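You operate a simulated robot arm through the tools that you are given. There is no shell and no other tool. Be economical: measure what you need, move in short steps, check, and stop when the job is done.

You are at the controls of a simulated two-armed robot. One attempt, no reset.

Task
Purge the tinting machine: one shot from each plunger into the cup.
Fine: take the cup on the bench top; stand it in the blue tray and shut the machine's tray. Set down upright: clear cup.

Only the result counts: the job must be done as asked and must still hold three seconds after the hand-in. Knocking over, shifting, dropping, spilling or breaking anything else fails it.

Robot
Two 7-joint arms with fingered hands on one trunk, on a base that drives. Base frame: it is fixed to the floor where the robot stands at the start and does not move with it; the origin is under the middle of the robot, x ahead of it, y to its left, z up; the surface under the hand at the start is at about z = 800. Lengths are in mm, angles in rad, forces in N, time in s.
The left shoulder is at the start at [20, 123, 1187], the right one opposite. With the tool pointing down near the work surface each hand reaches from about 100 to 480 mm from the robot's upright axis, wherever it stands, measured 20 degrees to its own side. Places, roughly: black plunger [600, -200, 1000]; blue plunger [500, -200, 1000]; blue tray [400, -100, 800]; nest of the tinting machine [500, -200, 800]; tray of the tinting machine [500, -200, 800]; yellow plunger [500, -200, 1000]. Payload 2.4 kg a hand.
The tool frame of a hand sits at the grasp point between the pads (the TCP): z along the fingers, y along the line on which they close. The tips reach 17 mm beyond it. The gripper opens to 88 mm. The gripper's body begins 47 mm behind the TCP. The gripper is a hand of 3 fingers: y runs from the thumb to the fingers, the wrist lies at [0, 0, -165] in the tool frame.
Orientation is that of the tool frame in the base frame, as a unit quaternion [x, y, z, w]. With the fingers straight down and closing along the base's y, the tool's x points along the base's -x, its y along +y and its z along -z.

Tools
- The arms move only by the tool play_rows. It takes "left_steps", "right_steps" or both (then of equal length, played together; a hand with none holds still); each is a list of rows, each a list of 6 numbers: the shift along the base's x, y, z in mm, then the turn, a rotation vector about the base's x, y, z in rad. In form: [[x, y, z, wx, wy, wz], ...]. A call has 1 to 8 rows; each row shifts and turns the commanded pose from where the row before left it. Rows are played at 5 a second. More than 50 mm and 0.15 rad between two rows, and nothing of the call is played. Where a pose cannot be reached the arm comes as near as it can. A force on the tool above 40 N (or 10 N above the force at the start of the call, whichever is more), or a blocked arm, ends the call early, and 0.2 s more pass. In this call time passes only in rows, and 0.2 s behind the last. It gives the time, the measured TCP pose, the force on the tool (base axes), the opening and the grip force at its end, in the units of the frame above (readings bear some noise), with the torque about the TCP (base axes, N m) and any sound that the robot's microphone picked up.
- Cameras (640 x 400 px; columns grow to the right, rows downward): "scene" is now at [62.7, -11.6, 1631.1]; the picture's right is [-0.28, -0.96, 0.00], its down [-0.74, 0.22, -0.64] and it looks along [0.61, -0.18, -0.77] (base axes); focal length 288 px, centre (320, 200). "left" rides on the left gripper at [-52, 4, -66] in its tool frame; the picture's right is [-0.08, -1.00, 0.00], its down [0.78, -0.07, -0.62] and it looks along [0.62, -0.05, 0.78] (tool axes); focal length 243 px, centre (320, 200). "right" rides on the right gripper at [52, 4, -66] in its tool frame; the picture's right is [-0.08, 1.00, 0.00], its down [-0.78, -0.07, -0.62] and it looks along [-0.62, -0.05, 0.78] (tool axes); focal length 243 px, centre (320, 200). There is no depth. A picture from a camera that has moved, and an enlarged one, comes with that camera's place and axes in the base frame and with its lens. The place of the scene camera against the robot may be out by one fixed shift of up to 25 mm in any direction.
- grab_frame(camera): a new picture of that camera. The clock stands still meanwhile.
- move_column(by): slides the trunk up (or, below 0, down) by that many mm; the arms and the scene camera ride with it, the base frame stays. It gives what a move gives, with no picture.
- steer(legs): drives the robot by 1 to 6 legs, each [ahead, left, turn to the left] in mm, mm and rad, along the robot's own axes; the way and the turn of a leg run together, so that a leg with both is an arc; at most 1500 mm and 3.142 rad a leg. The arms and the cameras ride along, it lands a little off, and it stops where it bumps. It gives what a move gives.
- curl_fingers(finger1, finger2, thumb_bend, hand): sets how far each is bent, from 0 (flat) to 1 (curled in); at 0.3 the hand is open as for a grip, at 0.7 the pads meet at the TCP. One left out holds its place. A second passes; each finger stops where it meets its share of the squeeze, and holds until it gets a number again. It is the only way to open and close the hand. It gives what a move gives, with no picture; readings hold the bend of each and the force on the fingers (four entries, about 0 where the hand has none), thumb and palm.
- pan_tilt(pan, tilt): turns the head with the scene camera to pan (to the left, within 2.094 rad either way) and tilt (down, from -0.506 to 1.204), counted from straight ahead of the robot. It gives what a move gives.
- enlarge(camera, box): a new picture of the part [left, top, right, bottom] of that camera's present view, enlarged. The clock stands still meanwhile.
- hand_in(): hands the job in; it is judged then, once.

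Work in short steps. Places have to be worked out from the pictures, the camera data and where the tool is seen: move nearer, look again, correct. Check each grasp and each placing, and mend what went wrong. You have 120 turns and 108 pictures in all, those below and enlarged ones among them. Open the grippers and draw the arms clear of the work before you hand the job in, unless the task says otherwise; then end with one line.

The tools are called after ">>>" as name(argument=value, ...) on one line, values as JSON. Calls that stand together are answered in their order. play_rows: Moves the arms, as the interface text tells. Its arguments: {"type":"object","properties":{"left_steps":{"type":"array","items":{"type":"array","items":{"type":"number"}}},"right_steps":{"type":"array","items":{"type":"array","items":{"type":"number"}}}},"required":[]} The other tools are called the same way: move_column (by) slides the trunk up or down; curl_fingers (finger1, finger2, thumb_bend, hand) moves the fingers one by one; steer (legs) drives the base; pan_tilt (pan, tilt) turns the head that bears the scene camera; grab_frame (camera) takes a picture; enlarge (camera, box) takes an enlarged picture of a part of a camera's view; hand_in () hands the job in.

At the start:

```text
time_s: 0.0
left_tool_pos: [325.6, 16.0, 1293.2]
left_tool_rot: [-0.001, 1.0, 0.0, 0.001]
left_ft_force: [0.3, 0.5, 0.1]
left_ft_torque: [0.02, -0.03, 0.02]
left_grip_width: 88.2
left_grasp_force: 0.1
left_shape: jaw
left_bend: [0.3, 0.3, 0.3]
left_finger forces: [0.0, 0.0, 0.1, 0.0, 0.0, 0.0]
right_tool_pos: [267.6, -185.6, 1267.4]
right_tool_rot: [-0.001, 1.0, 0.0, 0.0]
right_ft_force: [0.3, 0.8, 0.1]
right_ft_torque: [0.01, 0.02, -0.02]
right_grip_width: 88.1
right_grasp_force: 0.1
right_shape: jaw
right_bend: [0.3, 0.3, 0.3]
right_finger forces: [0.0, 0.0, 0.0, 0.1, 0.1, 0.1]
trunk travel left (down, up): [-400.0, 430.0]
robot x, y, heading: [-1.4, -1.1, -0.003]
head pan, tilt: [-0.288, 0.881]
```

scene: 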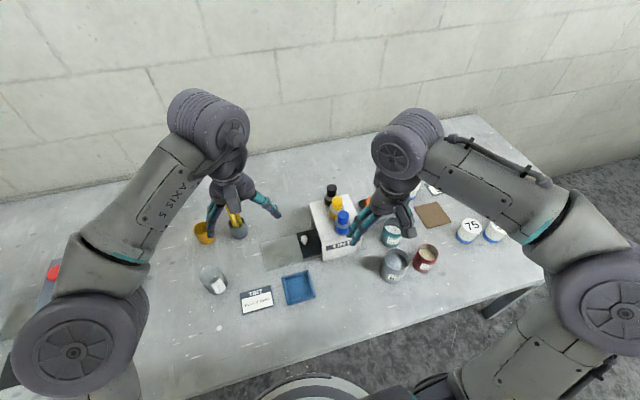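
right: 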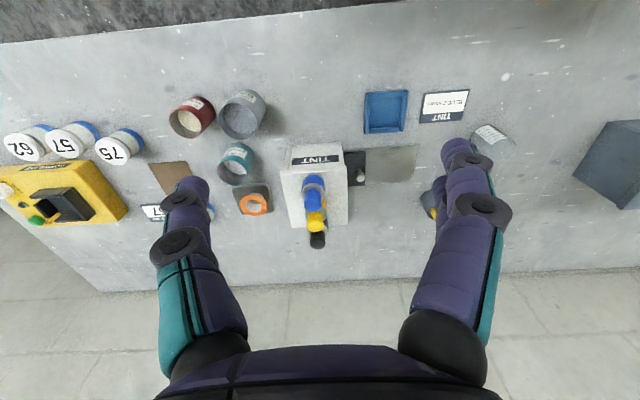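
left: 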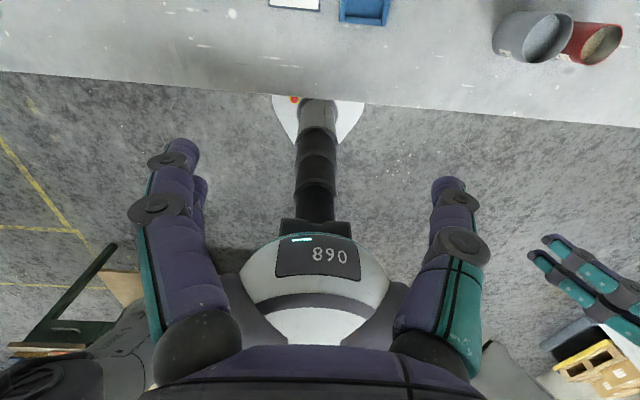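

The machine sits ahead with three plungers, a tray extended to the left, and a clear cup near a card and a blue tray. I look closer.

>>> enlarge(camera="scene", box=[180, 160, 380, 320])

>>> enlarge(camera="right", box=[260, 70, 540, 260])

```text
2.50 times, centred on (280, 240) of scene
camera zoom: at [62.7, -11.6, 1631.1], right [-0.28, -0.96, 0.0], down [-0.74, 0.22, -0.64], along [0.61, -0.18, -0.77], focal length 719 px, centre (420, 100)
```

zoom: 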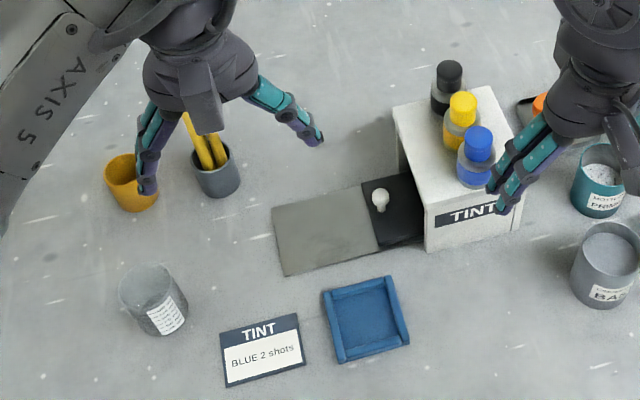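

```text
2.11 times, centred on (400, 165) of right
camera zoom: at [216.7, -182.2, 1334.2], right [0.08, 1.0, 0.0], down [0.78, -0.07, 0.62], along [0.62, -0.05, -0.78], focal length 511 px, centre (152, 274)
```

zoom: 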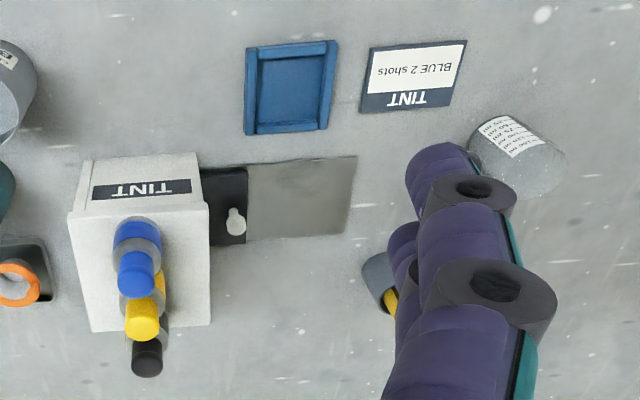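

Before driving forward I check what clearance there is between the base and table edge.

>>> pan_tilt(pan=0, tilt=1.204)

>>> grab_frame(camera="scene")

```text
time_s: 0.8
left_tool_pos: [326.1, 15.9, 1293.0]
left_tool_rot: [0.0, 1.0, 0.0, 0.0]
left_ft_force: [0.2, 0.8, -1.0]
left_ft_torque: [0.0, 0.01, -0.04]
left_grip_width: 88.1
left_grasp_force: 0.0
left_shape: jaw
left_bend: [0.3, 0.3, 0.3]
left_finger forces: [0.1, 0.1, 0.1, 0.0, 0.0, 0.0]
right_tool_pos: [267.9, -185.9, 1267.0]
right_tool_rot: [0.0, 1.0, 0.0, 0.0]
right_ft_force: [-0.3, 0.3, -0.6]
right_ft_torque: [0.01, -0.02, 0.0]
right_grip_width: 87.8
right_grasp_force: 0.0
right_shape: jaw
right_bend: [0.3, 0.3, 0.3]
right_finger forces: [0.1, 0.0, 0.0, 0.1, 0.0, 0.1]
trunk travel left (down, up): [-400.0, 430.0]
robot x, y, heading: [2.7, -3.6, 0.0]
head pan, tilt: [0.0, 1.201]
```

```text
102 pictures are left
camera scene: at [45.2, 10.1, 1609.9], right [0.0, -1.0, 0.0], down [-0.93, 0.0, -0.36], along [0.36, 0.0, -0.93], focal length 288 px, centre (320, 200)
```

scene: 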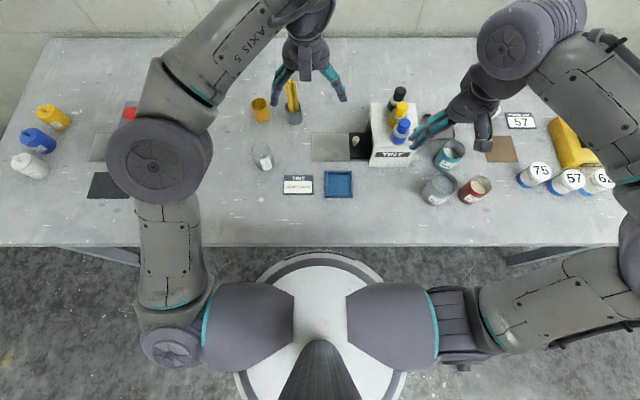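

The trunk body overhangs well above the table, and the column is thin, with about 130 mm to spare before the table edge. I drive ahead 110 mm.

>>> steer(legs=[[110, 0, 0]])

>>> pan_tilt(pan=-0.1, tilt=0.9)

>>> grab_frame(camera="scene")

>>> enlarge(camera="right", box=[200, 40, 540, 260])

```text
time_s: 2.0
left_tool_pos: [437.2, 15.7, 1294.4]
left_tool_rot: [0.0, 1.0, 0.0, 0.0]
left_ft_force: [0.7, -0.5, 0.7]
left_ft_torque: [0.02, 0.01, 0.03]
left_grip_width: 87.9
left_grasp_force: 0.2
left_shape: jaw
left_bend: [0.3, 0.3, 0.3]
left_finger forces: [0.0, 0.1, 0.0, 0.0, 0.1, 0.0]
right_tool_pos: [378.5, -186.3, 1267.2]
right_tool_rot: [-0.001, 1.0, 0.0, -0.001]
right_ft_force: [0.6, 1.2, -1.0]
right_ft_torque: [0.0, 0.0, 0.03]
right_grip_width: 88.1
right_grasp_force: 0.0
right_shape: jaw
right_bend: [0.3, 0.3, 0.3]
right_finger forces: [0.0, 0.1, 0.0, 0.1, 0.0, 0.0]
trunk travel left (down, up): [-400.0, 430.0]
robot x, y, heading: [107.8, 1.2, -0.001]
head pan, tilt: [0.0, 1.201]
```

```text
time_s: 2.8
left_tool_pos: [435.7, 17.5, 1293.9]
left_tool_rot: [0.0, 1.0, 0.0, 0.0]
left_ft_force: [0.0, -0.1, -0.3]
left_ft_torque: [0.02, 0.0, 0.03]
left_grip_width: 87.7
left_grasp_force: 0.0
left_shape: jaw
left_bend: [0.3, 0.3, 0.3]
left_finger forces: [0.0, 0.1, 0.0, 0.0, 0.0, 0.0]
right_tool_pos: [378.1, -186.8, 1268.3]
right_tool_rot: [0.0, 1.0, -0.001, 0.0]
right_ft_force: [-0.2, -0.4, 0.4]
right_ft_torque: [0.01, 0.0, 0.0]
right_grip_width: 88.0
right_grasp_force: 0.0
right_shape: jaw
right_bend: [0.3, 0.3, 0.3]
right_finger forces: [0.0, 0.0, 0.0, 0.0, 0.1, 0.0]
trunk travel left (down, up): [-400.0, 430.0]
robot x, y, heading: [110.3, -2.7, 0.002]
head pan, tilt: [-0.099, 0.901]
```

```text
101 pictures are left
camera scene: at [174.0, 2.6, 1629.6], right [-0.1, -0.99, 0.0], down [-0.78, 0.08, -0.62], along [0.62, -0.06, -0.78], focal length 288 px, centre (320, 200)
```

scene: 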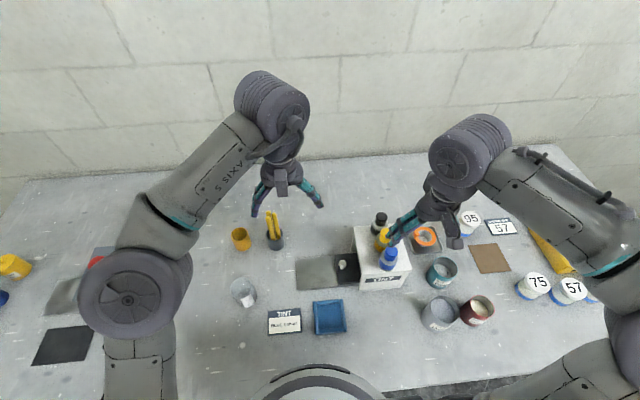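

```text
1.82 times, centred on (370, 150) of right
camera zoom: at [326.1, -182.4, 1334.2], right [0.09, 1.0, 0.0], down [0.78, -0.07, 0.62], along [0.62, -0.05, -0.78], focal length 441 px, centre (229, 291)
```

zoom: 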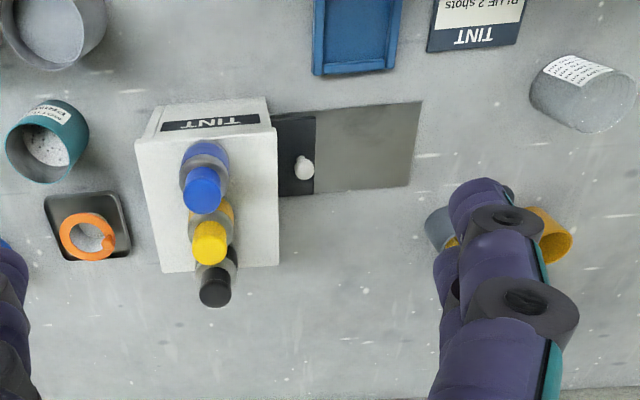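

Knob estimated at about (548, -106, 830). I bring the right hand toward it (staying high) to view the tray closely.

>>> play_rows(right_steps=[[14, 14, -38, 0, 0, 0], [14, 14, -38, 0, 0, 0], [14, 14, -38, 0, 0, 0], [14, 14, -38, 0, 0, 0], [14, 14, -38, 0, 0, 0], [14, 14, -38, 0, 0, 0]])

>>> grab_frame(camera="right")

```text
time_s: 4.2
left_tool_pos: [436.4, 18.3, 1293.9]
left_tool_rot: [-0.001, 1.0, 0.0, 0.0]
left_ft_force: [0.0, 0.8, 0.1]
left_ft_torque: [-0.01, 0.01, -0.03]
left_grip_width: 88.0
left_grasp_force: 0.0
left_shape: jaw
left_bend: [0.3, 0.3, 0.3]
left_finger forces: [0.0, 0.1, 0.0, 0.1, 0.0, 0.0]
right_tool_pos: [462.6, -102.0, 1039.1]
right_tool_rot: [0.0, 1.0, 0.0, 0.001]
right_ft_force: [0.3, 0.6, -0.4]
right_ft_torque: [0.0, 0.03, -0.03]
right_grip_width: 88.1
right_grasp_force: 0.2
right_shape: jaw
right_bend: [0.3, 0.3, 0.3]
right_finger forces: [0.1, 0.0, 0.1, 0.1, 0.1, 0.0]
trunk travel left (down, up): [-400.0, 430.0]
robot x, y, heading: [108.1, 1.6, -0.003]
head pan, tilt: [-0.099, 0.901]
```

```text
99 pictures are left
camera right: at [411.8, -98.2, 1105.9], right [0.09, 1.0, 0.0], down [0.78, -0.07, 0.62], along [0.62, -0.05, -0.78], focal length 243 px, centre (320, 200)
```

right: 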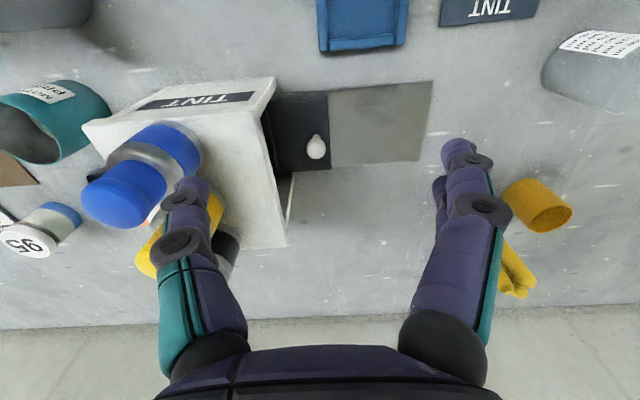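

The machine top is near z 905, its left wall near y −150, and the knob about (547, −112). Only 38 mm separates knob and wall, so I'll turn the right hand −90° about z to close along x.

>>> play_rows(right_steps=[[0, 5, 0, 0, 0, -0.145], [0, 5, 0, 0, 0, -0.145], [0, 5, 0, 0, 0, -0.145], [0, 5, 0, 0, 0, -0.145], [0, 0, 0, 0, 0, -0.145], [0, 0, 0, 0, 0, -0.145]])

>>> play_rows(right_steps=[[12, 0, 0, 0, 0, -0.14], [12, 0, 0, 0, 0, -0.14], [12, 0, 0, 0, 0, -0.14], [12, 0, 0, 0, 0, -0.14], [12, 0, 0, 0, 0, -0.14]])

>>> grab_frame(camera="right")

>>> grab_frame(camera="scene")

```text
time_s: 5.6
left_tool_pos: [434.6, 16.1, 1293.6]
left_tool_rot: [0.001, 1.0, 0.0, 0.0]
left_ft_force: [-0.5, 0.8, -0.7]
left_ft_torque: [0.02, -0.03, -0.01]
left_grip_width: 88.0
left_grasp_force: 0.0
left_shape: jaw
left_bend: [0.3, 0.3, 0.3]
left_finger forces: [0.0, 0.0, 0.1, 0.0, 0.0, 0.0]
right_tool_pos: [461.4, -81.4, 1040.6]
right_tool_rot: [0.423, 0.906, 0.0, 0.0]
right_ft_force: [-0.1, 0.1, 0.0]
right_ft_torque: [0.01, -0.01, 0.0]
right_grip_width: 88.0
right_grasp_force: 0.0
right_shape: jaw
right_bend: [0.3, 0.3, 0.3]
right_finger forces: [0.1, 0.1, 0.1, 0.0, 0.1, 0.1]
trunk travel left (down, up): [-400.0, 430.0]
robot x, y, heading: [109.7, 1.0, -0.002]
head pan, tilt: [-0.099, 0.901]
```

```text
time_s: 6.8
left_tool_pos: [435.2, 16.5, 1293.3]
left_tool_rot: [0.0, 1.0, -0.001, 0.0]
left_ft_force: [0.0, 1.3, 0.5]
left_ft_torque: [0.04, 0.04, 0.0]
left_grip_width: 87.9
left_grasp_force: 0.1
left_shape: jaw
left_bend: [0.3, 0.3, 0.3]
left_finger forces: [0.0, 0.0, 0.0, 0.1, 0.1, 0.0]
right_tool_pos: [522.1, -82.5, 1039.6]
right_tool_rot: [0.708, 0.707, -0.001, 0.0]
right_ft_force: [-0.4, -0.3, -0.7]
right_ft_torque: [-0.01, 0.0, -0.03]
right_grip_width: 87.6
right_grasp_force: 0.1
right_shape: jaw
right_bend: [0.3, 0.3, 0.3]
right_finger forces: [0.0, 0.1, 0.0, 0.0, 0.1, 0.0]
trunk travel left (down, up): [-400.0, 430.0]
robot x, y, heading: [109.9, -0.0, 0.0]
head pan, tilt: [-0.099, 0.901]
```

```text
98 pictures are left
camera right: at [526.9, -31.0, 1106.6], right [1.0, -0.09, 0.0], down [-0.07, -0.78, 0.62], along [-0.05, -0.62, -0.78], focal length 243 px, centre (320, 200)
```

right: 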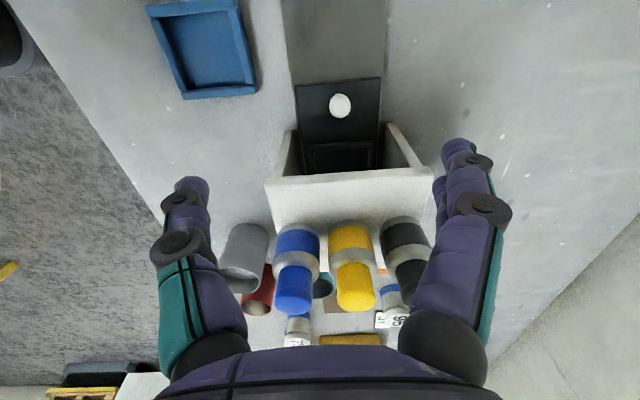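

```text
97 pictures are left
camera scene: at [174.2, 2.8, 1629.6], right [-0.1, -0.99, 0.0], down [-0.78, 0.08, -0.62], along [0.62, -0.06, -0.78], focal length 288 px, centre (320, 200)
```

scene: 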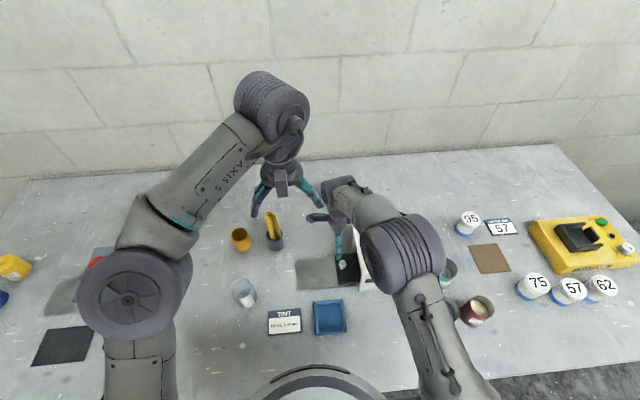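

Clear view: tray shut with an inner nest, three plungers in line. Knob about (543, −113, ~840). I descend to above it.

>>> play_rows(right_steps=[[5, -8, -35, 0, 0, 0], [5, -8, -35, 0, 0, 0], [5, -8, -35, 0, 0, 0], [5, -6, -35, 0, 0, 0]])

>>> grab_frame(camera="right")

```text
time_s: 7.8
left_tool_pos: [435.7, 15.9, 1294.1]
left_tool_rot: [0.0, 1.0, 0.001, 0.0]
left_ft_force: [0.7, 0.1, 1.2]
left_ft_torque: [-0.01, -0.01, 0.0]
left_grip_width: 87.6
left_grasp_force: 0.1
left_shape: jaw
left_bend: [0.3, 0.3, 0.3]
left_finger forces: [0.0, 0.0, 0.1, 0.1, 0.0, 0.1]
right_tool_pos: [540.7, -112.5, 899.8]
right_tool_rot: [0.706, 0.708, -0.001, 0.001]
right_ft_force: [0.7, -0.3, 0.3]
right_ft_torque: [-0.01, 0.01, 0.01]
right_grip_width: 87.9
right_grasp_force: 0.2
right_shape: jaw
right_bend: [0.3, 0.3, 0.3]
right_finger forces: [0.0, 0.0, 0.1, 0.1, 0.1, 0.1]
trunk travel left (down, up): [-400.0, 430.0]
robot x, y, heading: [108.7, -2.0, -0.002]
head pan, tilt: [-0.099, 0.901]
```

```text
96 pictures are left
camera right: at [546.9, -60.6, 966.3], right [1.0, -0.08, 0.0], down [-0.07, -0.78, 0.62], along [-0.05, -0.62, -0.78], focal length 243 px, centre (320, 200)
```

right: 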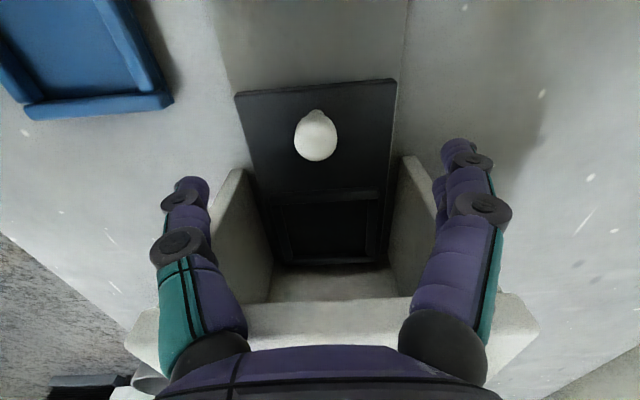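

Knob centre is about (540, −117, 836), 24 mm across. I go down around it.

>>> play_rows(right_steps=[[0, -3, -34, 0, 0, 0], [0, 0, -30, 0, 0, 0]])

>>> curl_fingers(hand="right", finger1=0.7, finger2=0.7, thumb_bend=0.7)

>>> grab_frame(camera="right")

```text
time_s: 8.4
left_tool_pos: [435.5, 15.4, 1291.8]
left_tool_rot: [0.0, 1.0, 0.0, 0.0]
left_ft_force: [-0.4, 0.0, -0.3]
left_ft_torque: [0.03, 0.02, 0.0]
left_grip_width: 87.8
left_grasp_force: 0.1
left_shape: jaw
left_bend: [0.3, 0.3, 0.3]
left_finger forces: [0.1, 0.0, 0.1, 0.0, 0.0, 0.1]
right_tool_pos: [542.2, -114.3, 835.0]
right_tool_rot: [0.707, 0.707, -0.001, 0.001]
right_ft_force: [0.8, -0.5, -0.3]
right_ft_torque: [0.02, 0.0, -0.02]
right_grip_width: 87.7
right_grasp_force: 0.0
right_shape: jaw
right_bend: [0.3, 0.3, 0.3]
right_finger forces: [0.0, 0.0, 0.0, 0.0, 0.0, 0.2]
trunk travel left (down, up): [-400.0, 430.0]
robot x, y, heading: [111.4, 2.3, 0.001]
head pan, tilt: [-0.099, 0.901]
```

```text
time_s: 9.4
left_tool_pos: [433.2, 18.6, 1294.4]
left_tool_rot: [0.0, 1.0, -0.001, 0.001]
left_ft_force: [0.6, 0.9, 1.2]
left_ft_torque: [-0.01, 0.0, 0.0]
left_grip_width: 87.9
left_grasp_force: 0.1
left_shape: jaw
left_bend: [0.3, 0.3, 0.3]
left_finger forces: [0.0, 0.0, 0.0, 0.0, 0.0, 0.0]
right_tool_pos: [540.1, -114.3, 835.8]
right_tool_rot: [0.707, 0.707, 0.0, 0.001]
right_ft_force: [-5.1, 0.8, 11.3]
right_ft_torque: [0.01, 0.18, -0.01]
right_grip_width: 3.3
right_grasp_force: 7.7
right_shape: fingers
right_bend: [0.69, 0.7, 0.7]
right_finger forces: [0.4, 0.0, 0.0, 0.0, 14.7, 0.0]
trunk travel left (down, up): [-400.0, 430.0]
robot x, y, heading: [109.2, -0.5, -0.004]
head pan, tilt: [-0.099, 0.901]
```

```text
95 pictures are left
camera right: at [545.8, -62.3, 902.9], right [1.0, -0.08, 0.0], down [-0.07, -0.78, 0.62], along [-0.05, -0.62, -0.78], focal length 243 px, centre (320, 200)
```

right: 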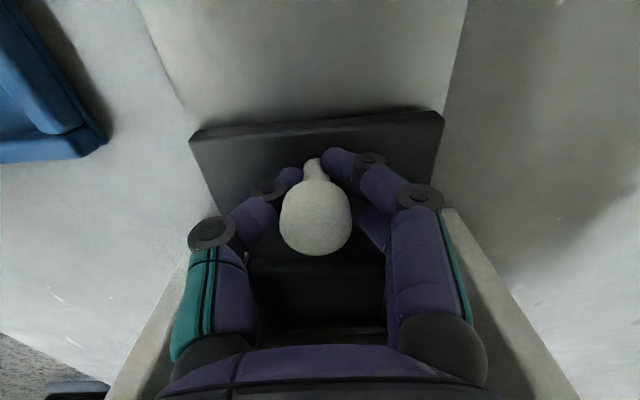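

The fingers closed under the ball around its stem, a good cage. I pull gently along +y.

>>> play_rows(right_steps=[[0, 10, 0, 0, 0, 0], [0, 15, 0, 0, 0, 0], [0, 15, 0, 0, 0, 0]])

>>> grab_frame(camera="right")

```text
time_s: 10.2
left_tool_pos: [434.4, 17.2, 1293.7]
left_tool_rot: [0.0, 1.0, 0.0, 0.001]
left_ft_force: [0.3, -0.3, 0.4]
left_ft_torque: [-0.05, -0.01, 0.01]
left_grip_width: 88.0
left_grasp_force: 0.1
left_shape: jaw
left_bend: [0.3, 0.3, 0.3]
left_finger forces: [0.0, 0.0, 0.0, 0.1, 0.1, 0.0]
right_tool_pos: [540.6, -73.7, 837.2]
right_tool_rot: [0.707, 0.707, -0.001, 0.0]
right_ft_force: [-1.9, -0.6, 2.7]
right_ft_torque: [0.0, 0.09, 0.04]
right_grip_width: 2.8
right_grasp_force: 4.0
right_shape: fingers
right_bend: [0.69, 0.7, 0.69]
right_finger forces: [0.8, 0.1, 0.1, 0.0, 7.0, 0.0]
trunk travel left (down, up): [-400.0, 430.0]
robot x, y, heading: [105.3, -3.0, -0.0]
head pan, tilt: [-0.099, 0.901]
```

```text
94 pictures are left
camera right: at [544.9, -23.8, 903.1], right [1.0, -0.08, 0.0], down [-0.07, -0.78, 0.62], along [-0.05, -0.62, -0.78], focal length 243 px, centre (320, 200)
```

right: 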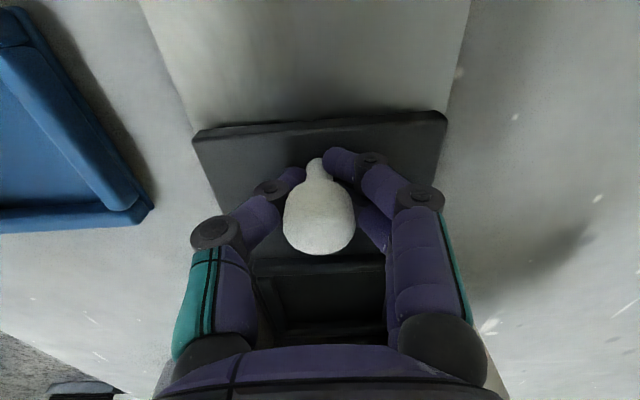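

The tray follows. I keep pulling toward its full travel (track end near y ≈ +37).

>>> play_rows(right_steps=[[0, 15, 0, 0, 0, 0], [0, 15, 0, 0, 0, 0], [0, 15, 0, 0, 0, 0], [0, 15, 0, 0, 0, 0], [0, 10, 0, 0, 0, 0], [0, 10, 0, 0, 0, 0]])

>>> grab_frame(camera="right")

>>> grab_frame(camera="scene")

```text
time_s: 11.6
left_tool_pos: [437.4, 15.1, 1292.3]
left_tool_rot: [-0.001, 1.0, 0.001, 0.0]
left_ft_force: [1.3, -0.3, -1.3]
left_ft_torque: [0.0, -0.01, 0.01]
left_grip_width: 87.9
left_grasp_force: 0.0
left_shape: jaw
left_bend: [0.3, 0.3, 0.3]
left_finger forces: [0.0, 0.0, 0.0, 0.0, 0.0, 0.0]
right_tool_pos: [523.8, -13.3, 843.5]
right_tool_rot: [0.707, 0.707, 0.0, 0.0]
right_ft_force: [15.0, 0.5, -9.5]
right_ft_torque: [-0.02, 0.16, 0.0]
right_grip_width: 12.6
right_grasp_force: 10.0
right_shape: fingers
right_bend: [0.59, 0.59, 0.7]
right_finger forces: [9.5, 9.9, 0.0, 0.0, 0.0, 0.1]
right hand out of reach, approached as far as the arm can: row 1, 3, 4, 6
trunk travel left (down, up): [-400.0, 430.0]
robot x, y, heading: [107.6, -1.8, -0.0]
head pan, tilt: [-0.099, 0.901]
```

```text
93 pictures are left
camera right: at [529.1, 37.7, 909.6], right [1.0, -0.08, 0.0], down [-0.07, -0.78, 0.62], along [-0.05, -0.62, -0.78], focal length 243 px, centre (320, 200)
```

right: 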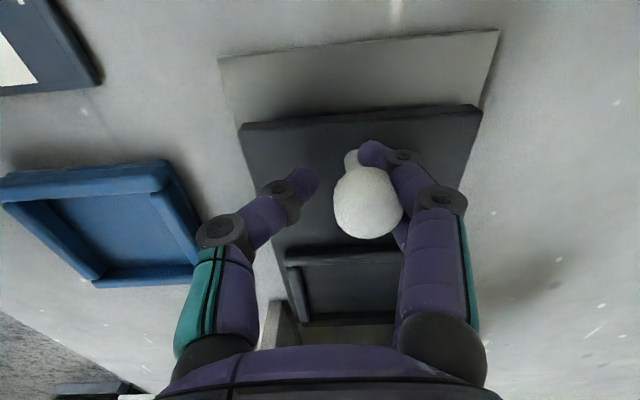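

```text
92 pictures are left
camera scene: at [177.8, 2.6, 1629.5], right [-0.1, -0.99, 0.0], down [-0.78, 0.08, -0.62], along [0.62, -0.06, -0.79], focal length 288 px, centre (320, 200)
```

scene: 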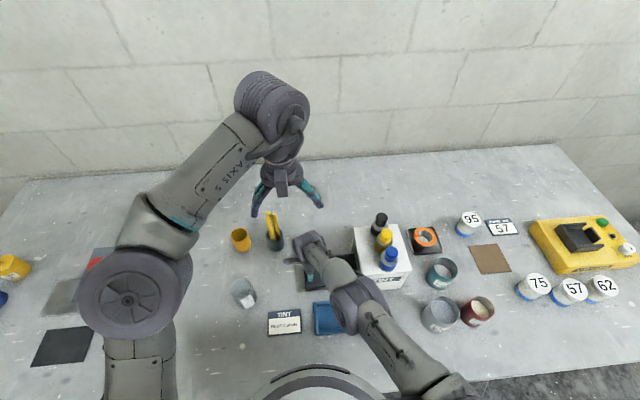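

Arm reach on that side ran out; about 25–30 mm of tray travel remain. I open the hand, rise clear, shift the robot left, then regrip.

>>> curl_fingers(hand="right", finger1=0.3, finger2=0.3, thumb_bend=0.3)

>>> play_rows(right_steps=[[0, 0, 30, 0, 0, 0], [0, 0, 40, 0, 0, 0]])

>>> steer(legs=[[20, 120, 0]])

>>> grab_frame(camera="right")

```text
time_s: 12.6
left_tool_pos: [434.1, 17.2, 1293.9]
left_tool_rot: [0.0, 1.0, 0.0, 0.0]
left_ft_force: [0.1, 0.2, -0.4]
left_ft_torque: [0.0, -0.04, 0.05]
left_grip_width: 87.9
left_grasp_force: 0.0
left_shape: jaw
left_bend: [0.3, 0.3, 0.3]
left_finger forces: [0.0, 0.0, 0.0, 0.0, 0.0, 0.1]
right_tool_pos: [521.0, -13.8, 843.5]
right_tool_rot: [0.707, 0.707, -0.001, 0.0]
right_ft_force: [0.5, -0.4, 0.5]
right_ft_torque: [0.03, 0.01, -0.01]
right_grip_width: 83.9
right_grasp_force: 0.0
right_shape: fingers
right_bend: [0.3, 0.3, 0.3]
right_finger forces: [0.0, 0.1, 0.0, 0.1, 0.0, 0.0]
trunk travel left (down, up): [-400.0, 430.0]
robot x, y, heading: [109.8, -0.5, -0.002]
head pan, tilt: [-0.099, 0.901]
```

```text
time_s: 13.2
left_tool_pos: [435.0, 17.2, 1292.9]
left_tool_rot: [0.001, 1.0, 0.0, 0.001]
left_ft_force: [-0.1, -0.5, 0.0]
left_ft_torque: [-0.01, -0.01, -0.02]
left_grip_width: 87.8
left_grasp_force: 0.2
left_shape: jaw
left_bend: [0.3, 0.3, 0.3]
left_finger forces: [0.1, 0.1, 0.1, 0.0, 0.1, 0.0]
right_tool_pos: [521.6, -13.1, 914.8]
right_tool_rot: [0.707, 0.707, -0.001, 0.0]
right_ft_force: [0.1, 0.1, 0.2]
right_ft_torque: [-0.02, 0.02, -0.01]
right_grip_width: 84.3
right_grasp_force: 0.1
right_shape: fingers
right_bend: [0.3, 0.3, 0.3]
right_finger forces: [0.0, 0.0, 0.1, 0.0, 0.1, 0.0]
trunk travel left (down, up): [-400.0, 430.0]
robot x, y, heading: [112.1, -0.5, 0.0]
head pan, tilt: [-0.099, 0.901]
```

```text
time_s: 14.4
left_tool_pos: [456.0, 140.5, 1293.1]
left_tool_rot: [0.0, 1.0, -0.001, 0.001]
left_ft_force: [0.1, 0.6, 0.6]
left_ft_torque: [-0.04, -0.01, 0.05]
left_grip_width: 87.9
left_grasp_force: 0.1
left_shape: jaw
left_bend: [0.3, 0.3, 0.3]
left_finger forces: [0.0, 0.0, 0.0, 0.1, 0.0, 0.0]
right_tool_pos: [542.5, 107.6, 915.4]
right_tool_rot: [0.707, 0.707, -0.001, -0.001]
right_ft_force: [-0.1, -0.4, -0.8]
right_ft_torque: [0.04, -0.02, 0.03]
right_grip_width: 84.2
right_grasp_force: 0.0
right_shape: fingers
right_bend: [0.3, 0.3, 0.3]
right_finger forces: [0.0, 0.1, 0.0, 0.0, 0.1, 0.1]
trunk travel left (down, up): [-400.0, 430.0]
robot x, y, heading: [130.4, 120.4, 0.0]
head pan, tilt: [-0.099, 0.901]
```

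```text
91 pictures are left
camera right: at [547.4, 159.5, 981.4], right [1.0, -0.08, 0.0], down [-0.07, -0.78, 0.62], along [-0.05, -0.62, -0.78], focal length 243 px, centre (320, 200)
```

right: 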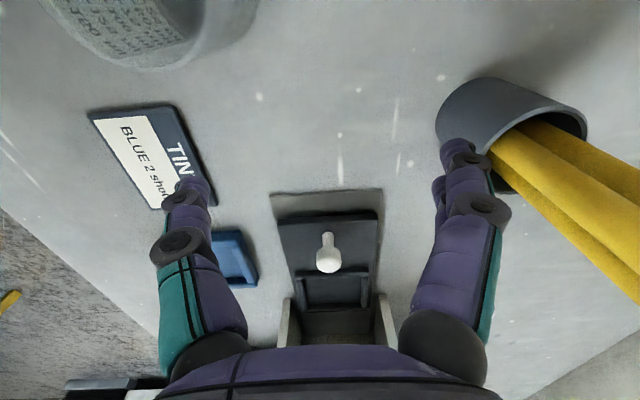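

Knob now at about (540, −13, 843). I go back over it at height, then descend and close.

>>> play_rows(right_steps=[[0, -40, 0, 0, 0, 0], [0, -40, 0, 0, 0, 0], [0, -41, 0, 0, 0, 0], [0, 0, -40, 0, 0, 0], [0, 0, -40, 0, 0, 0]])

>>> curl_fingers(hand="right", finger1=0.7, finger2=0.7, thumb_bend=0.7)

>>> play_rows(right_steps=[[0, 10, 0, 0, 0, 0], [0, 10, 0, 0, 0, 0], [0, 10, 0, 0, 0, 0], [0, 10, 0, 0, 0, 0]])

>>> grab_frame(camera="right")

```text
time_s: 15.7
left_tool_pos: [455.7, 137.5, 1294.0]
left_tool_rot: [0.0, 1.0, -0.001, 0.0]
left_ft_force: [0.6, -0.7, -0.3]
left_ft_torque: [0.02, -0.03, 0.02]
left_grip_width: 88.1
left_grasp_force: 0.0
left_shape: jaw
left_bend: [0.3, 0.3, 0.3]
left_finger forces: [0.1, 0.0, 0.0, 0.1, 0.1, 0.1]
right_tool_pos: [541.6, -16.1, 832.6]
right_tool_rot: [0.708, 0.707, -0.001, 0.0]
right_ft_force: [1.0, -0.7, 1.3]
right_ft_torque: [0.03, 0.09, 0.0]
right_grip_width: 84.4
right_grasp_force: 0.4
right_shape: fingers
right_bend: [0.3, 0.3, 0.3]
right_finger forces: [0.0, 0.0, 0.0, 0.0, 0.7, 0.0]
trunk travel left (down, up): [-400.0, 430.0]
robot x, y, heading: [132.3, 117.5, -0.001]
head pan, tilt: [-0.099, 0.901]
```

```text
time_s: 16.6
left_tool_pos: [453.3, 138.1, 1294.1]
left_tool_rot: [0.0, 1.0, -0.001, 0.002]
left_ft_force: [-0.2, -0.7, 0.3]
left_ft_torque: [0.03, -0.02, -0.02]
left_grip_width: 87.9
left_grasp_force: 0.1
left_shape: jaw
left_bend: [0.3, 0.3, 0.3]
left_finger forces: [0.1, 0.0, 0.0, 0.1, 0.1, 0.0]
right_tool_pos: [539.7, -14.5, 837.2]
right_tool_rot: [0.707, 0.707, 0.001, 0.002]
right_ft_force: [0.7, 0.4, 39.4]
right_ft_torque: [0.24, -0.7, -0.02]
right_grip_width: 24.8
right_grasp_force: 20.5
right_shape: fingers
right_bend: [0.67, 0.7, 0.7]
right_finger forces: [27.6, 0.0, 0.0, 0.1, 13.3, 0.0]
trunk travel left (down, up): [-400.0, 430.0]
robot x, y, heading: [127.5, 121.6, -0.001]
head pan, tilt: [-0.099, 0.901]
```

```text
time_s: 17.6
left_tool_pos: [455.2, 137.8, 1293.1]
left_tool_rot: [0.0, 1.0, -0.001, 0.002]
left_ft_force: [0.0, 0.2, -0.1]
left_ft_torque: [0.01, 0.02, -0.01]
left_grip_width: 87.7
left_grasp_force: 0.0
left_shape: jaw
left_bend: [0.3, 0.3, 0.3]
left_finger forces: [0.1, 0.0, 0.0, 0.0, 0.0, 0.0]
right_tool_pos: [540.2, 25.9, 833.1]
right_tool_rot: [0.707, 0.707, -0.002, -0.001]
right_ft_force: [2.5, -5.0, 18.8]
right_ft_torque: [-0.18, -0.02, 0.01]
right_grip_width: 0.0
right_grasp_force: 9.8
right_shape: fingers
right_bend: [0.7, 0.73, 0.72]
right_finger forces: [0.0, 12.0, 0.1, 0.0, 8.4, 0.0]
trunk travel left (down, up): [-400.0, 430.0]
robot x, y, heading: [129.7, 122.3, -0.004]
head pan, tilt: [-0.099, 0.901]
```

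```text
90 pictures are left
camera right: at [545.8, 77.6, 900.4], right [1.0, -0.08, 0.0], down [-0.06, -0.78, 0.62], along [-0.06, -0.62, -0.78], focal length 243 px, centre (320, 200)
```

right: 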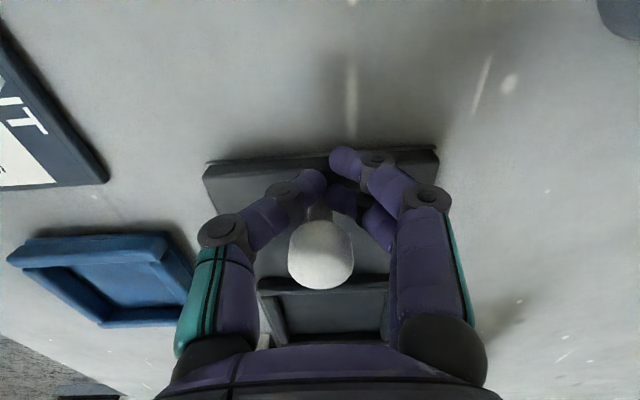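

The knob stopped at about y≈8 while the hand went to 26, so the tray is at its outer stop. I open and rise, then look.

>>> curl_fingers(hand="right", finger1=0.3, finger2=0.3, thumb_bend=0.3)

>>> play_rows(right_steps=[[0, 0, 30, 0, 0, 0], [0, 0, 40, 0, 0, 0], [0, 0, 40, 0, 0, 0], [0, 0, 40, 0, 0, 0]])

>>> grab_frame(camera="right")

>>> grab_frame(camera="scene")

```text
time_s: 18.6
left_tool_pos: [453.9, 138.0, 1292.9]
left_tool_rot: [0.0, 1.0, 0.0, 0.001]
left_ft_force: [0.2, 0.8, -1.0]
left_ft_torque: [-0.02, 0.02, 0.0]
left_grip_width: 87.7
left_grasp_force: 0.2
left_shape: jaw
left_bend: [0.3, 0.3, 0.3]
left_finger forces: [0.0, 0.0, 0.1, 0.1, 0.0, 0.1]
right_tool_pos: [541.1, 26.6, 834.4]
right_tool_rot: [0.707, 0.707, 0.0, 0.002]
right_ft_force: [6.8, 1.3, 30.1]
right_ft_torque: [0.02, 0.35, 0.0]
right_grip_width: 50.8
right_grasp_force: 14.7
right_shape: fingers
right_bend: [0.3, 0.3, 0.57]
right_finger forces: [0.0, 0.0, 0.1, 0.1, 29.5, 0.0]
trunk travel left (down, up): [-400.0, 430.0]
robot x, y, heading: [132.9, 119.2, -0.003]
head pan, tilt: [-0.099, 0.901]
```

```text
time_s: 19.6
left_tool_pos: [455.2, 137.7, 1294.6]
left_tool_rot: [0.0, 1.0, 0.0, 0.0]
left_ft_force: [-0.6, -0.3, 0.0]
left_ft_torque: [0.0, -0.02, 0.0]
left_grip_width: 88.0
left_grasp_force: 0.0
left_shape: jaw
left_bend: [0.3, 0.3, 0.3]
left_finger forces: [0.1, 0.0, 0.0, 0.0, 0.0, 0.1]
right_tool_pos: [540.3, 25.3, 984.5]
right_tool_rot: [0.707, 0.707, -0.001, 0.0]
right_ft_force: [-0.6, -0.7, -0.7]
right_ft_torque: [0.0, 0.01, 0.02]
right_grip_width: 84.2
right_grasp_force: 0.0
right_shape: fingers
right_bend: [0.3, 0.3, 0.3]
right_finger forces: [0.1, 0.0, 0.0, 0.0, 0.0, 0.0]
trunk travel left (down, up): [-400.0, 430.0]
robot x, y, heading: [130.2, 119.5, 0.002]
head pan, tilt: [-0.099, 0.901]
```

```text
89 pictures are left
camera right: at [546.6, 77.4, 1051.8], right [1.0, -0.08, 0.0], down [-0.06, -0.78, 0.62], along [-0.05, -0.62, -0.78], focal length 243 px, centre (320, 200)
```

right: 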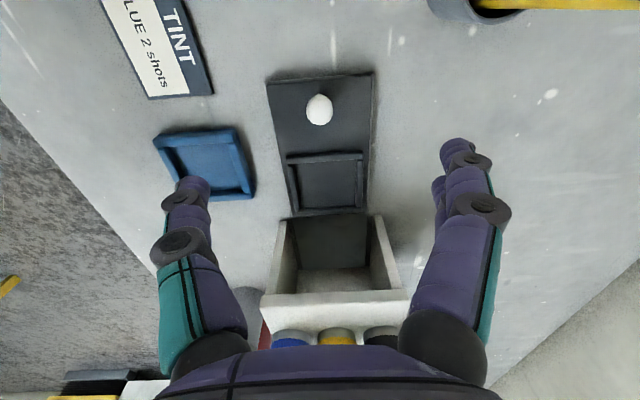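

```text
88 pictures are left
camera scene: at [193.7, 123.9, 1629.7], right [-0.1, -0.99, 0.0], down [-0.78, 0.08, -0.62], along [0.62, -0.06, -0.78], focal length 288 px, centre (320, 200)
```

scene: 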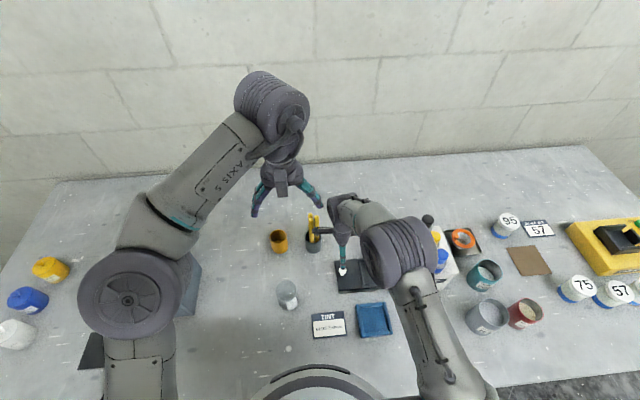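

Tray open; nest centre about (543, −87). Cup about (478, 183). Next I retract the right arm and turn the left hand +90° while lowering it towards the cup.

>>> play_rows(left_steps=[[0, 6, -20, 0, 0, 0.145], [0, 6, -20, 0, 0, 0.145], [0, 6, -20, 0, 0, 0.145], [0, 6, -20, 0, 0, 0.145], [3, 6, -20, 0, 0, 0.145], [3, 6, -20, 0, 0, 0.145], [3, 5, -20, 0, 0, 0.145], [3, 5, -20, 0, 0, 0.145]], right_steps=[[0, 0, 30, 0, 0, 0], [0, 0, 30, 0, 0, 0], [-10, -10, 30, 0, 0, 0.1], [-20, -15, 20, 0, 0, 0.14], [-20, -20, 20, 0, 0, 0.14], [-20, -20, 10, 0, 0, 0.14], [-20, -20, 0, 0, 0, 0.14], [-20, -20, 0, 0, 0, 0.14]])

>>> play_rows(left_steps=[[2, 0, -25, 0, 0, 0.14], [2, 0, -25, 0, 0, 0.14], [2, 0, -25, 0, 0, 0.13]])

>>> grab_frame(camera="left")

>>> grab_frame(camera="scene")

```text
time_s: 21.4
left_tool_pos: [468.3, 182.7, 1132.5]
left_tool_rot: [-0.549, 0.836, 0.0, 0.001]
left_ft_force: [1.0, 0.7, 0.6]
left_ft_torque: [0.01, 0.01, 0.04]
left_grip_width: 88.1
left_grasp_force: 0.0
left_shape: jaw
left_bend: [0.3, 0.3, 0.3]
left_finger forces: [0.0, 0.1, 0.0, 0.0, 0.0, 0.0]
right_tool_pos: [429.8, -80.2, 1124.9]
right_tool_rot: [0.375, 0.927, 0.0, -0.001]
right_ft_force: [-0.1, 0.0, 0.0]
right_ft_torque: [0.03, -0.03, 0.01]
right_grip_width: 84.3
right_grasp_force: 0.1
right_shape: fingers
right_bend: [0.3, 0.3, 0.3]
right_finger forces: [0.1, 0.0, 0.1, 0.1, 0.1, 0.0]
trunk travel left (down, up): [-400.0, 430.0]
robot x, y, heading: [132.0, 120.7, 0.002]
head pan, tilt: [-0.099, 0.901]
```

```text
time_s: 22.2
left_tool_pos: [473.6, 182.3, 1057.9]
left_tool_rot: [0.707, -0.707, 0.0, 0.001]
left_ft_force: [0.3, 0.5, 0.4]
left_ft_torque: [-0.01, 0.03, 0.01]
left_grip_width: 88.0
left_grasp_force: 0.0
left_shape: jaw
left_bend: [0.3, 0.3, 0.3]
left_finger forces: [0.0, 0.0, 0.0, 0.0, 0.1, 0.1]
right_tool_pos: [431.5, -80.4, 1124.5]
right_tool_rot: [0.376, 0.926, 0.0, 0.0]
right_ft_force: [0.1, -0.5, 0.5]
right_ft_torque: [0.02, 0.01, 0.0]
right_grip_width: 84.3
right_grasp_force: 0.0
right_shape: fingers
right_bend: [0.3, 0.3, 0.3]
right_finger forces: [0.1, 0.1, 0.0, 0.0, 0.1, 0.1]
trunk travel left (down, up): [-400.0, 430.0]
robot x, y, heading: [131.4, 125.2, -0.002]
head pan, tilt: [-0.099, 0.901]
```

```text
87 pictures are left
camera left: at [467.9, 235.5, 1124.0], right [1.0, 0.09, 0.0], down [0.07, -0.78, 0.62], along [0.05, -0.62, -0.78], focal length 243 px, centre (320, 200)
```

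left: 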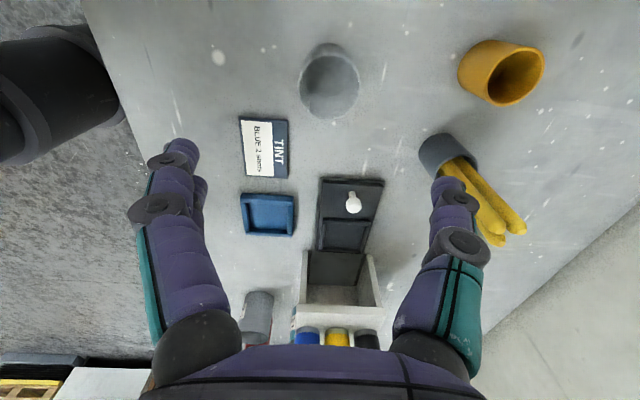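

```text
86 pictures are left
camera scene: at [194.3, 123.8, 1629.6], right [-0.1, -0.99, 0.0], down [-0.78, 0.08, -0.62], along [0.62, -0.06, -0.78], focal length 288 px, centre (320, 200)
```

scene: 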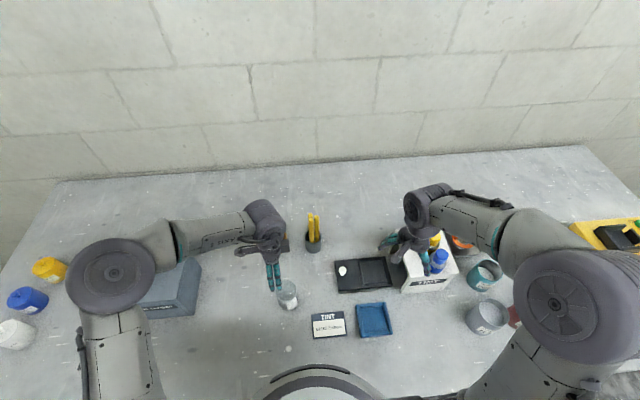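

Cup centre about (482, 184), rim near z 880, some 60 mm wide. I lower to z≈950 and look again.

>>> play_rows(left_steps=[[3, 1, -36, 0, 0, 0], [3, 1, -36, 0, 0, 0], [2, 0, -36, 0, 0, 0]])

>>> grab_frame(camera="left")

>>> enlarge(camera="scene", box=[220, 220, 420, 345])

```text
time_s: 23.1
left_tool_pos: [481.0, 185.7, 949.6]
left_tool_rot: [0.707, -0.707, 0.0, 0.0]
left_ft_force: [-0.7, -0.2, 0.2]
left_ft_torque: [-0.01, -0.01, 0.0]
left_grip_width: 88.0
left_grasp_force: 0.1
left_shape: jaw
left_bend: [0.3, 0.3, 0.3]
left_finger forces: [0.0, 0.1, 0.0, 0.1, 0.1, 0.1]
right_tool_pos: [431.3, -78.9, 1125.8]
right_tool_rot: [0.376, 0.927, 0.0, 0.0]
right_ft_force: [0.5, 0.6, -0.1]
right_ft_torque: [0.0, 0.0, -0.06]
right_grip_width: 83.9
right_grasp_force: 0.1
right_shape: fingers
right_bend: [0.3, 0.3, 0.3]
right_finger forces: [0.0, 0.1, 0.0, 0.0, 0.1, 0.1]
trunk travel left (down, up): [-400.0, 430.0]
robot x, y, heading: [134.5, 119.2, -0.003]
head pan, tilt: [-0.099, 0.901]
```

```text
85 pictures are left
camera left: at [475.1, 238.2, 1016.5], right [1.0, 0.08, 0.0], down [0.07, -0.78, 0.62], along [0.05, -0.62, -0.78], focal length 243 px, centre (320, 200)
```

left: 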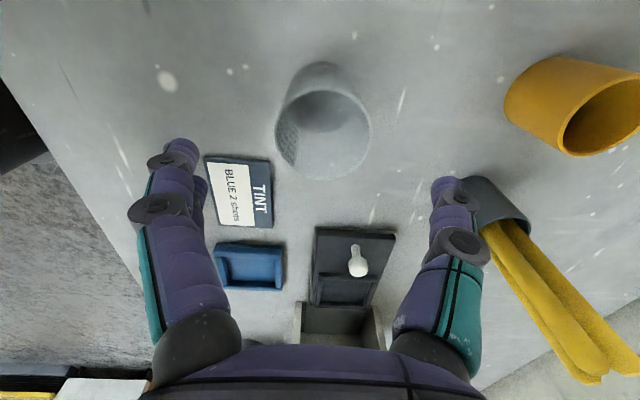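

```text
3.20 times, centred on (320, 282) of scene
camera zoom: at [194.4, 123.9, 1629.6], right [-0.1, -0.99, 0.0], down [-0.78, 0.08, -0.62], along [0.62, -0.06, -0.78], focal length 920 px, centre (320, -64)
```

zoom: 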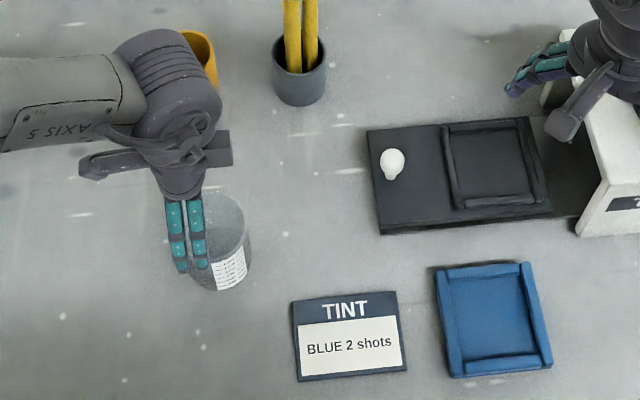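

Cup at about (481, 180), ~58 mm wide. I descend around it and close.

>>> play_rows(left_steps=[[0, -3, -35, 0, 0, 0], [0, -3, -35, 0, 0, 0], [0, 0, -30, 0, 0, 0]])

>>> grab_frame(camera="left")

```text
time_s: 23.9
left_tool_pos: [481.4, 179.7, 849.9]
left_tool_rot: [0.707, -0.707, -0.001, 0.0]
left_ft_force: [-0.1, -0.3, 2.9]
left_ft_torque: [-0.02, 0.04, 0.01]
left_grip_width: 87.8
left_grasp_force: 0.1
left_shape: jaw
left_bend: [0.3, 0.3, 0.3]
left_finger forces: [0.0, 1.5, 0.0, 0.1, 1.6, 0.0]
right_tool_pos: [431.6, -79.7, 1124.6]
right_tool_rot: [0.377, 0.926, -0.001, 0.001]
right_ft_force: [0.7, -0.3, -0.7]
right_ft_torque: [0.05, -0.04, 0.02]
right_grip_width: 84.1
right_grasp_force: 0.0
right_shape: fingers
right_bend: [0.3, 0.3, 0.3]
right_finger forces: [0.0, 0.0, 0.1, 0.0, 0.1, 0.0]
trunk travel left (down, up): [-400.0, 430.0]
robot x, y, heading: [127.4, 119.4, -0.0]
head pan, tilt: [-0.099, 0.901]
```

```text
83 pictures are left
camera left: at [475.9, 232.3, 916.7], right [1.0, 0.08, 0.0], down [0.07, -0.78, 0.62], along [0.05, -0.62, -0.78], focal length 243 px, centre (320, 200)
```

left: 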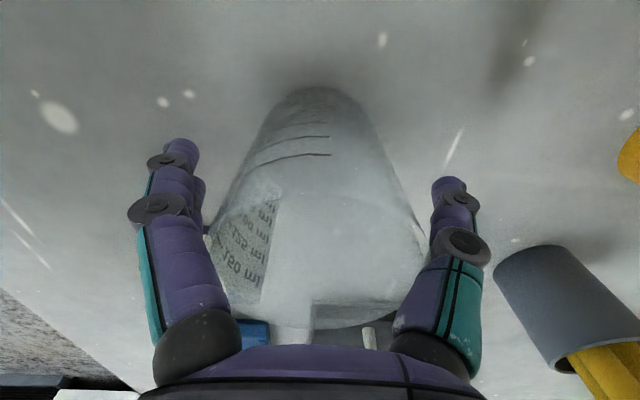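

Fingers straddle the cup with light contact near the rim. I raise 8 mm and close gently.

>>> play_rows(left_steps=[[0, 0, 8, 0, 0, 0]])

>>> curl_fingers(hand="left", finger1=0.5, finger2=0.5, thumb_bend=0.5)

>>> grab_frame(camera="left")

```text
time_s: 24.2
left_tool_pos: [480.7, 179.4, 857.9]
left_tool_rot: [-0.707, 0.707, 0.001, 0.0]
left_ft_force: [0.1, 0.6, -0.3]
left_ft_torque: [0.0, 0.03, 0.01]
left_grip_width: 88.2
left_grasp_force: 0.1
left_shape: jaw
left_bend: [0.3, 0.3, 0.3]
left_finger forces: [0.0, 0.1, 0.1, 0.0, 0.0, 0.0]
right_tool_pos: [431.5, -80.3, 1124.9]
right_tool_rot: [0.376, 0.927, 0.0, 0.001]
right_ft_force: [-0.3, -0.4, 0.0]
right_ft_torque: [0.01, -0.01, 0.04]
right_grip_width: 84.2
right_grasp_force: 0.0
right_shape: fingers
right_bend: [0.3, 0.3, 0.3]
right_finger forces: [0.0, 0.1, 0.1, 0.0, 0.0, 0.1]
trunk travel left (down, up): [-400.0, 430.0]
robot x, y, heading: [129.5, 119.8, -0.005]
head pan, tilt: [-0.099, 0.901]
```

```text
time_s: 25.2
left_tool_pos: [481.4, 179.7, 858.1]
left_tool_rot: [0.707, -0.707, 0.001, -0.001]
left_ft_force: [-0.3, 1.1, 0.2]
left_ft_torque: [0.0, -0.01, -0.03]
left_grip_width: 47.6
left_grasp_force: 4.0
left_shape: fingers
left_bend: [0.48, 0.46, 0.48]
left_finger forces: [0.8, 2.9, 0.1, 0.1, 3.4, 0.0]
right_tool_pos: [432.2, -80.4, 1124.9]
right_tool_rot: [0.376, 0.927, 0.0, -0.001]
right_ft_force: [0.8, -0.5, -0.3]
right_ft_torque: [0.02, -0.03, 0.02]
right_grip_width: 83.8
right_grasp_force: 0.0
right_shape: fingers
right_bend: [0.3, 0.3, 0.3]
right_finger forces: [0.0, 0.1, 0.0, 0.0, 0.0, 0.0]
trunk travel left (down, up): [-400.0, 430.0]
robot x, y, heading: [130.1, 119.4, -0.002]
head pan, tilt: [-0.099, 0.901]
```

```text
82 pictures are left
camera left: at [475.5, 232.2, 924.9], right [1.0, 0.08, 0.0], down [0.07, -0.78, 0.62], along [0.05, -0.62, -0.78], focal length 243 px, centre (320, 200)
```

left: 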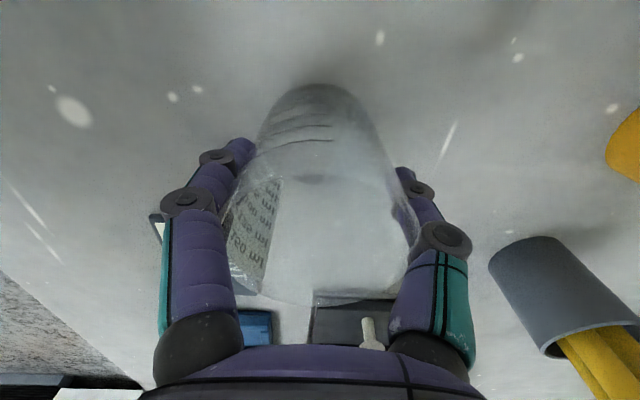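

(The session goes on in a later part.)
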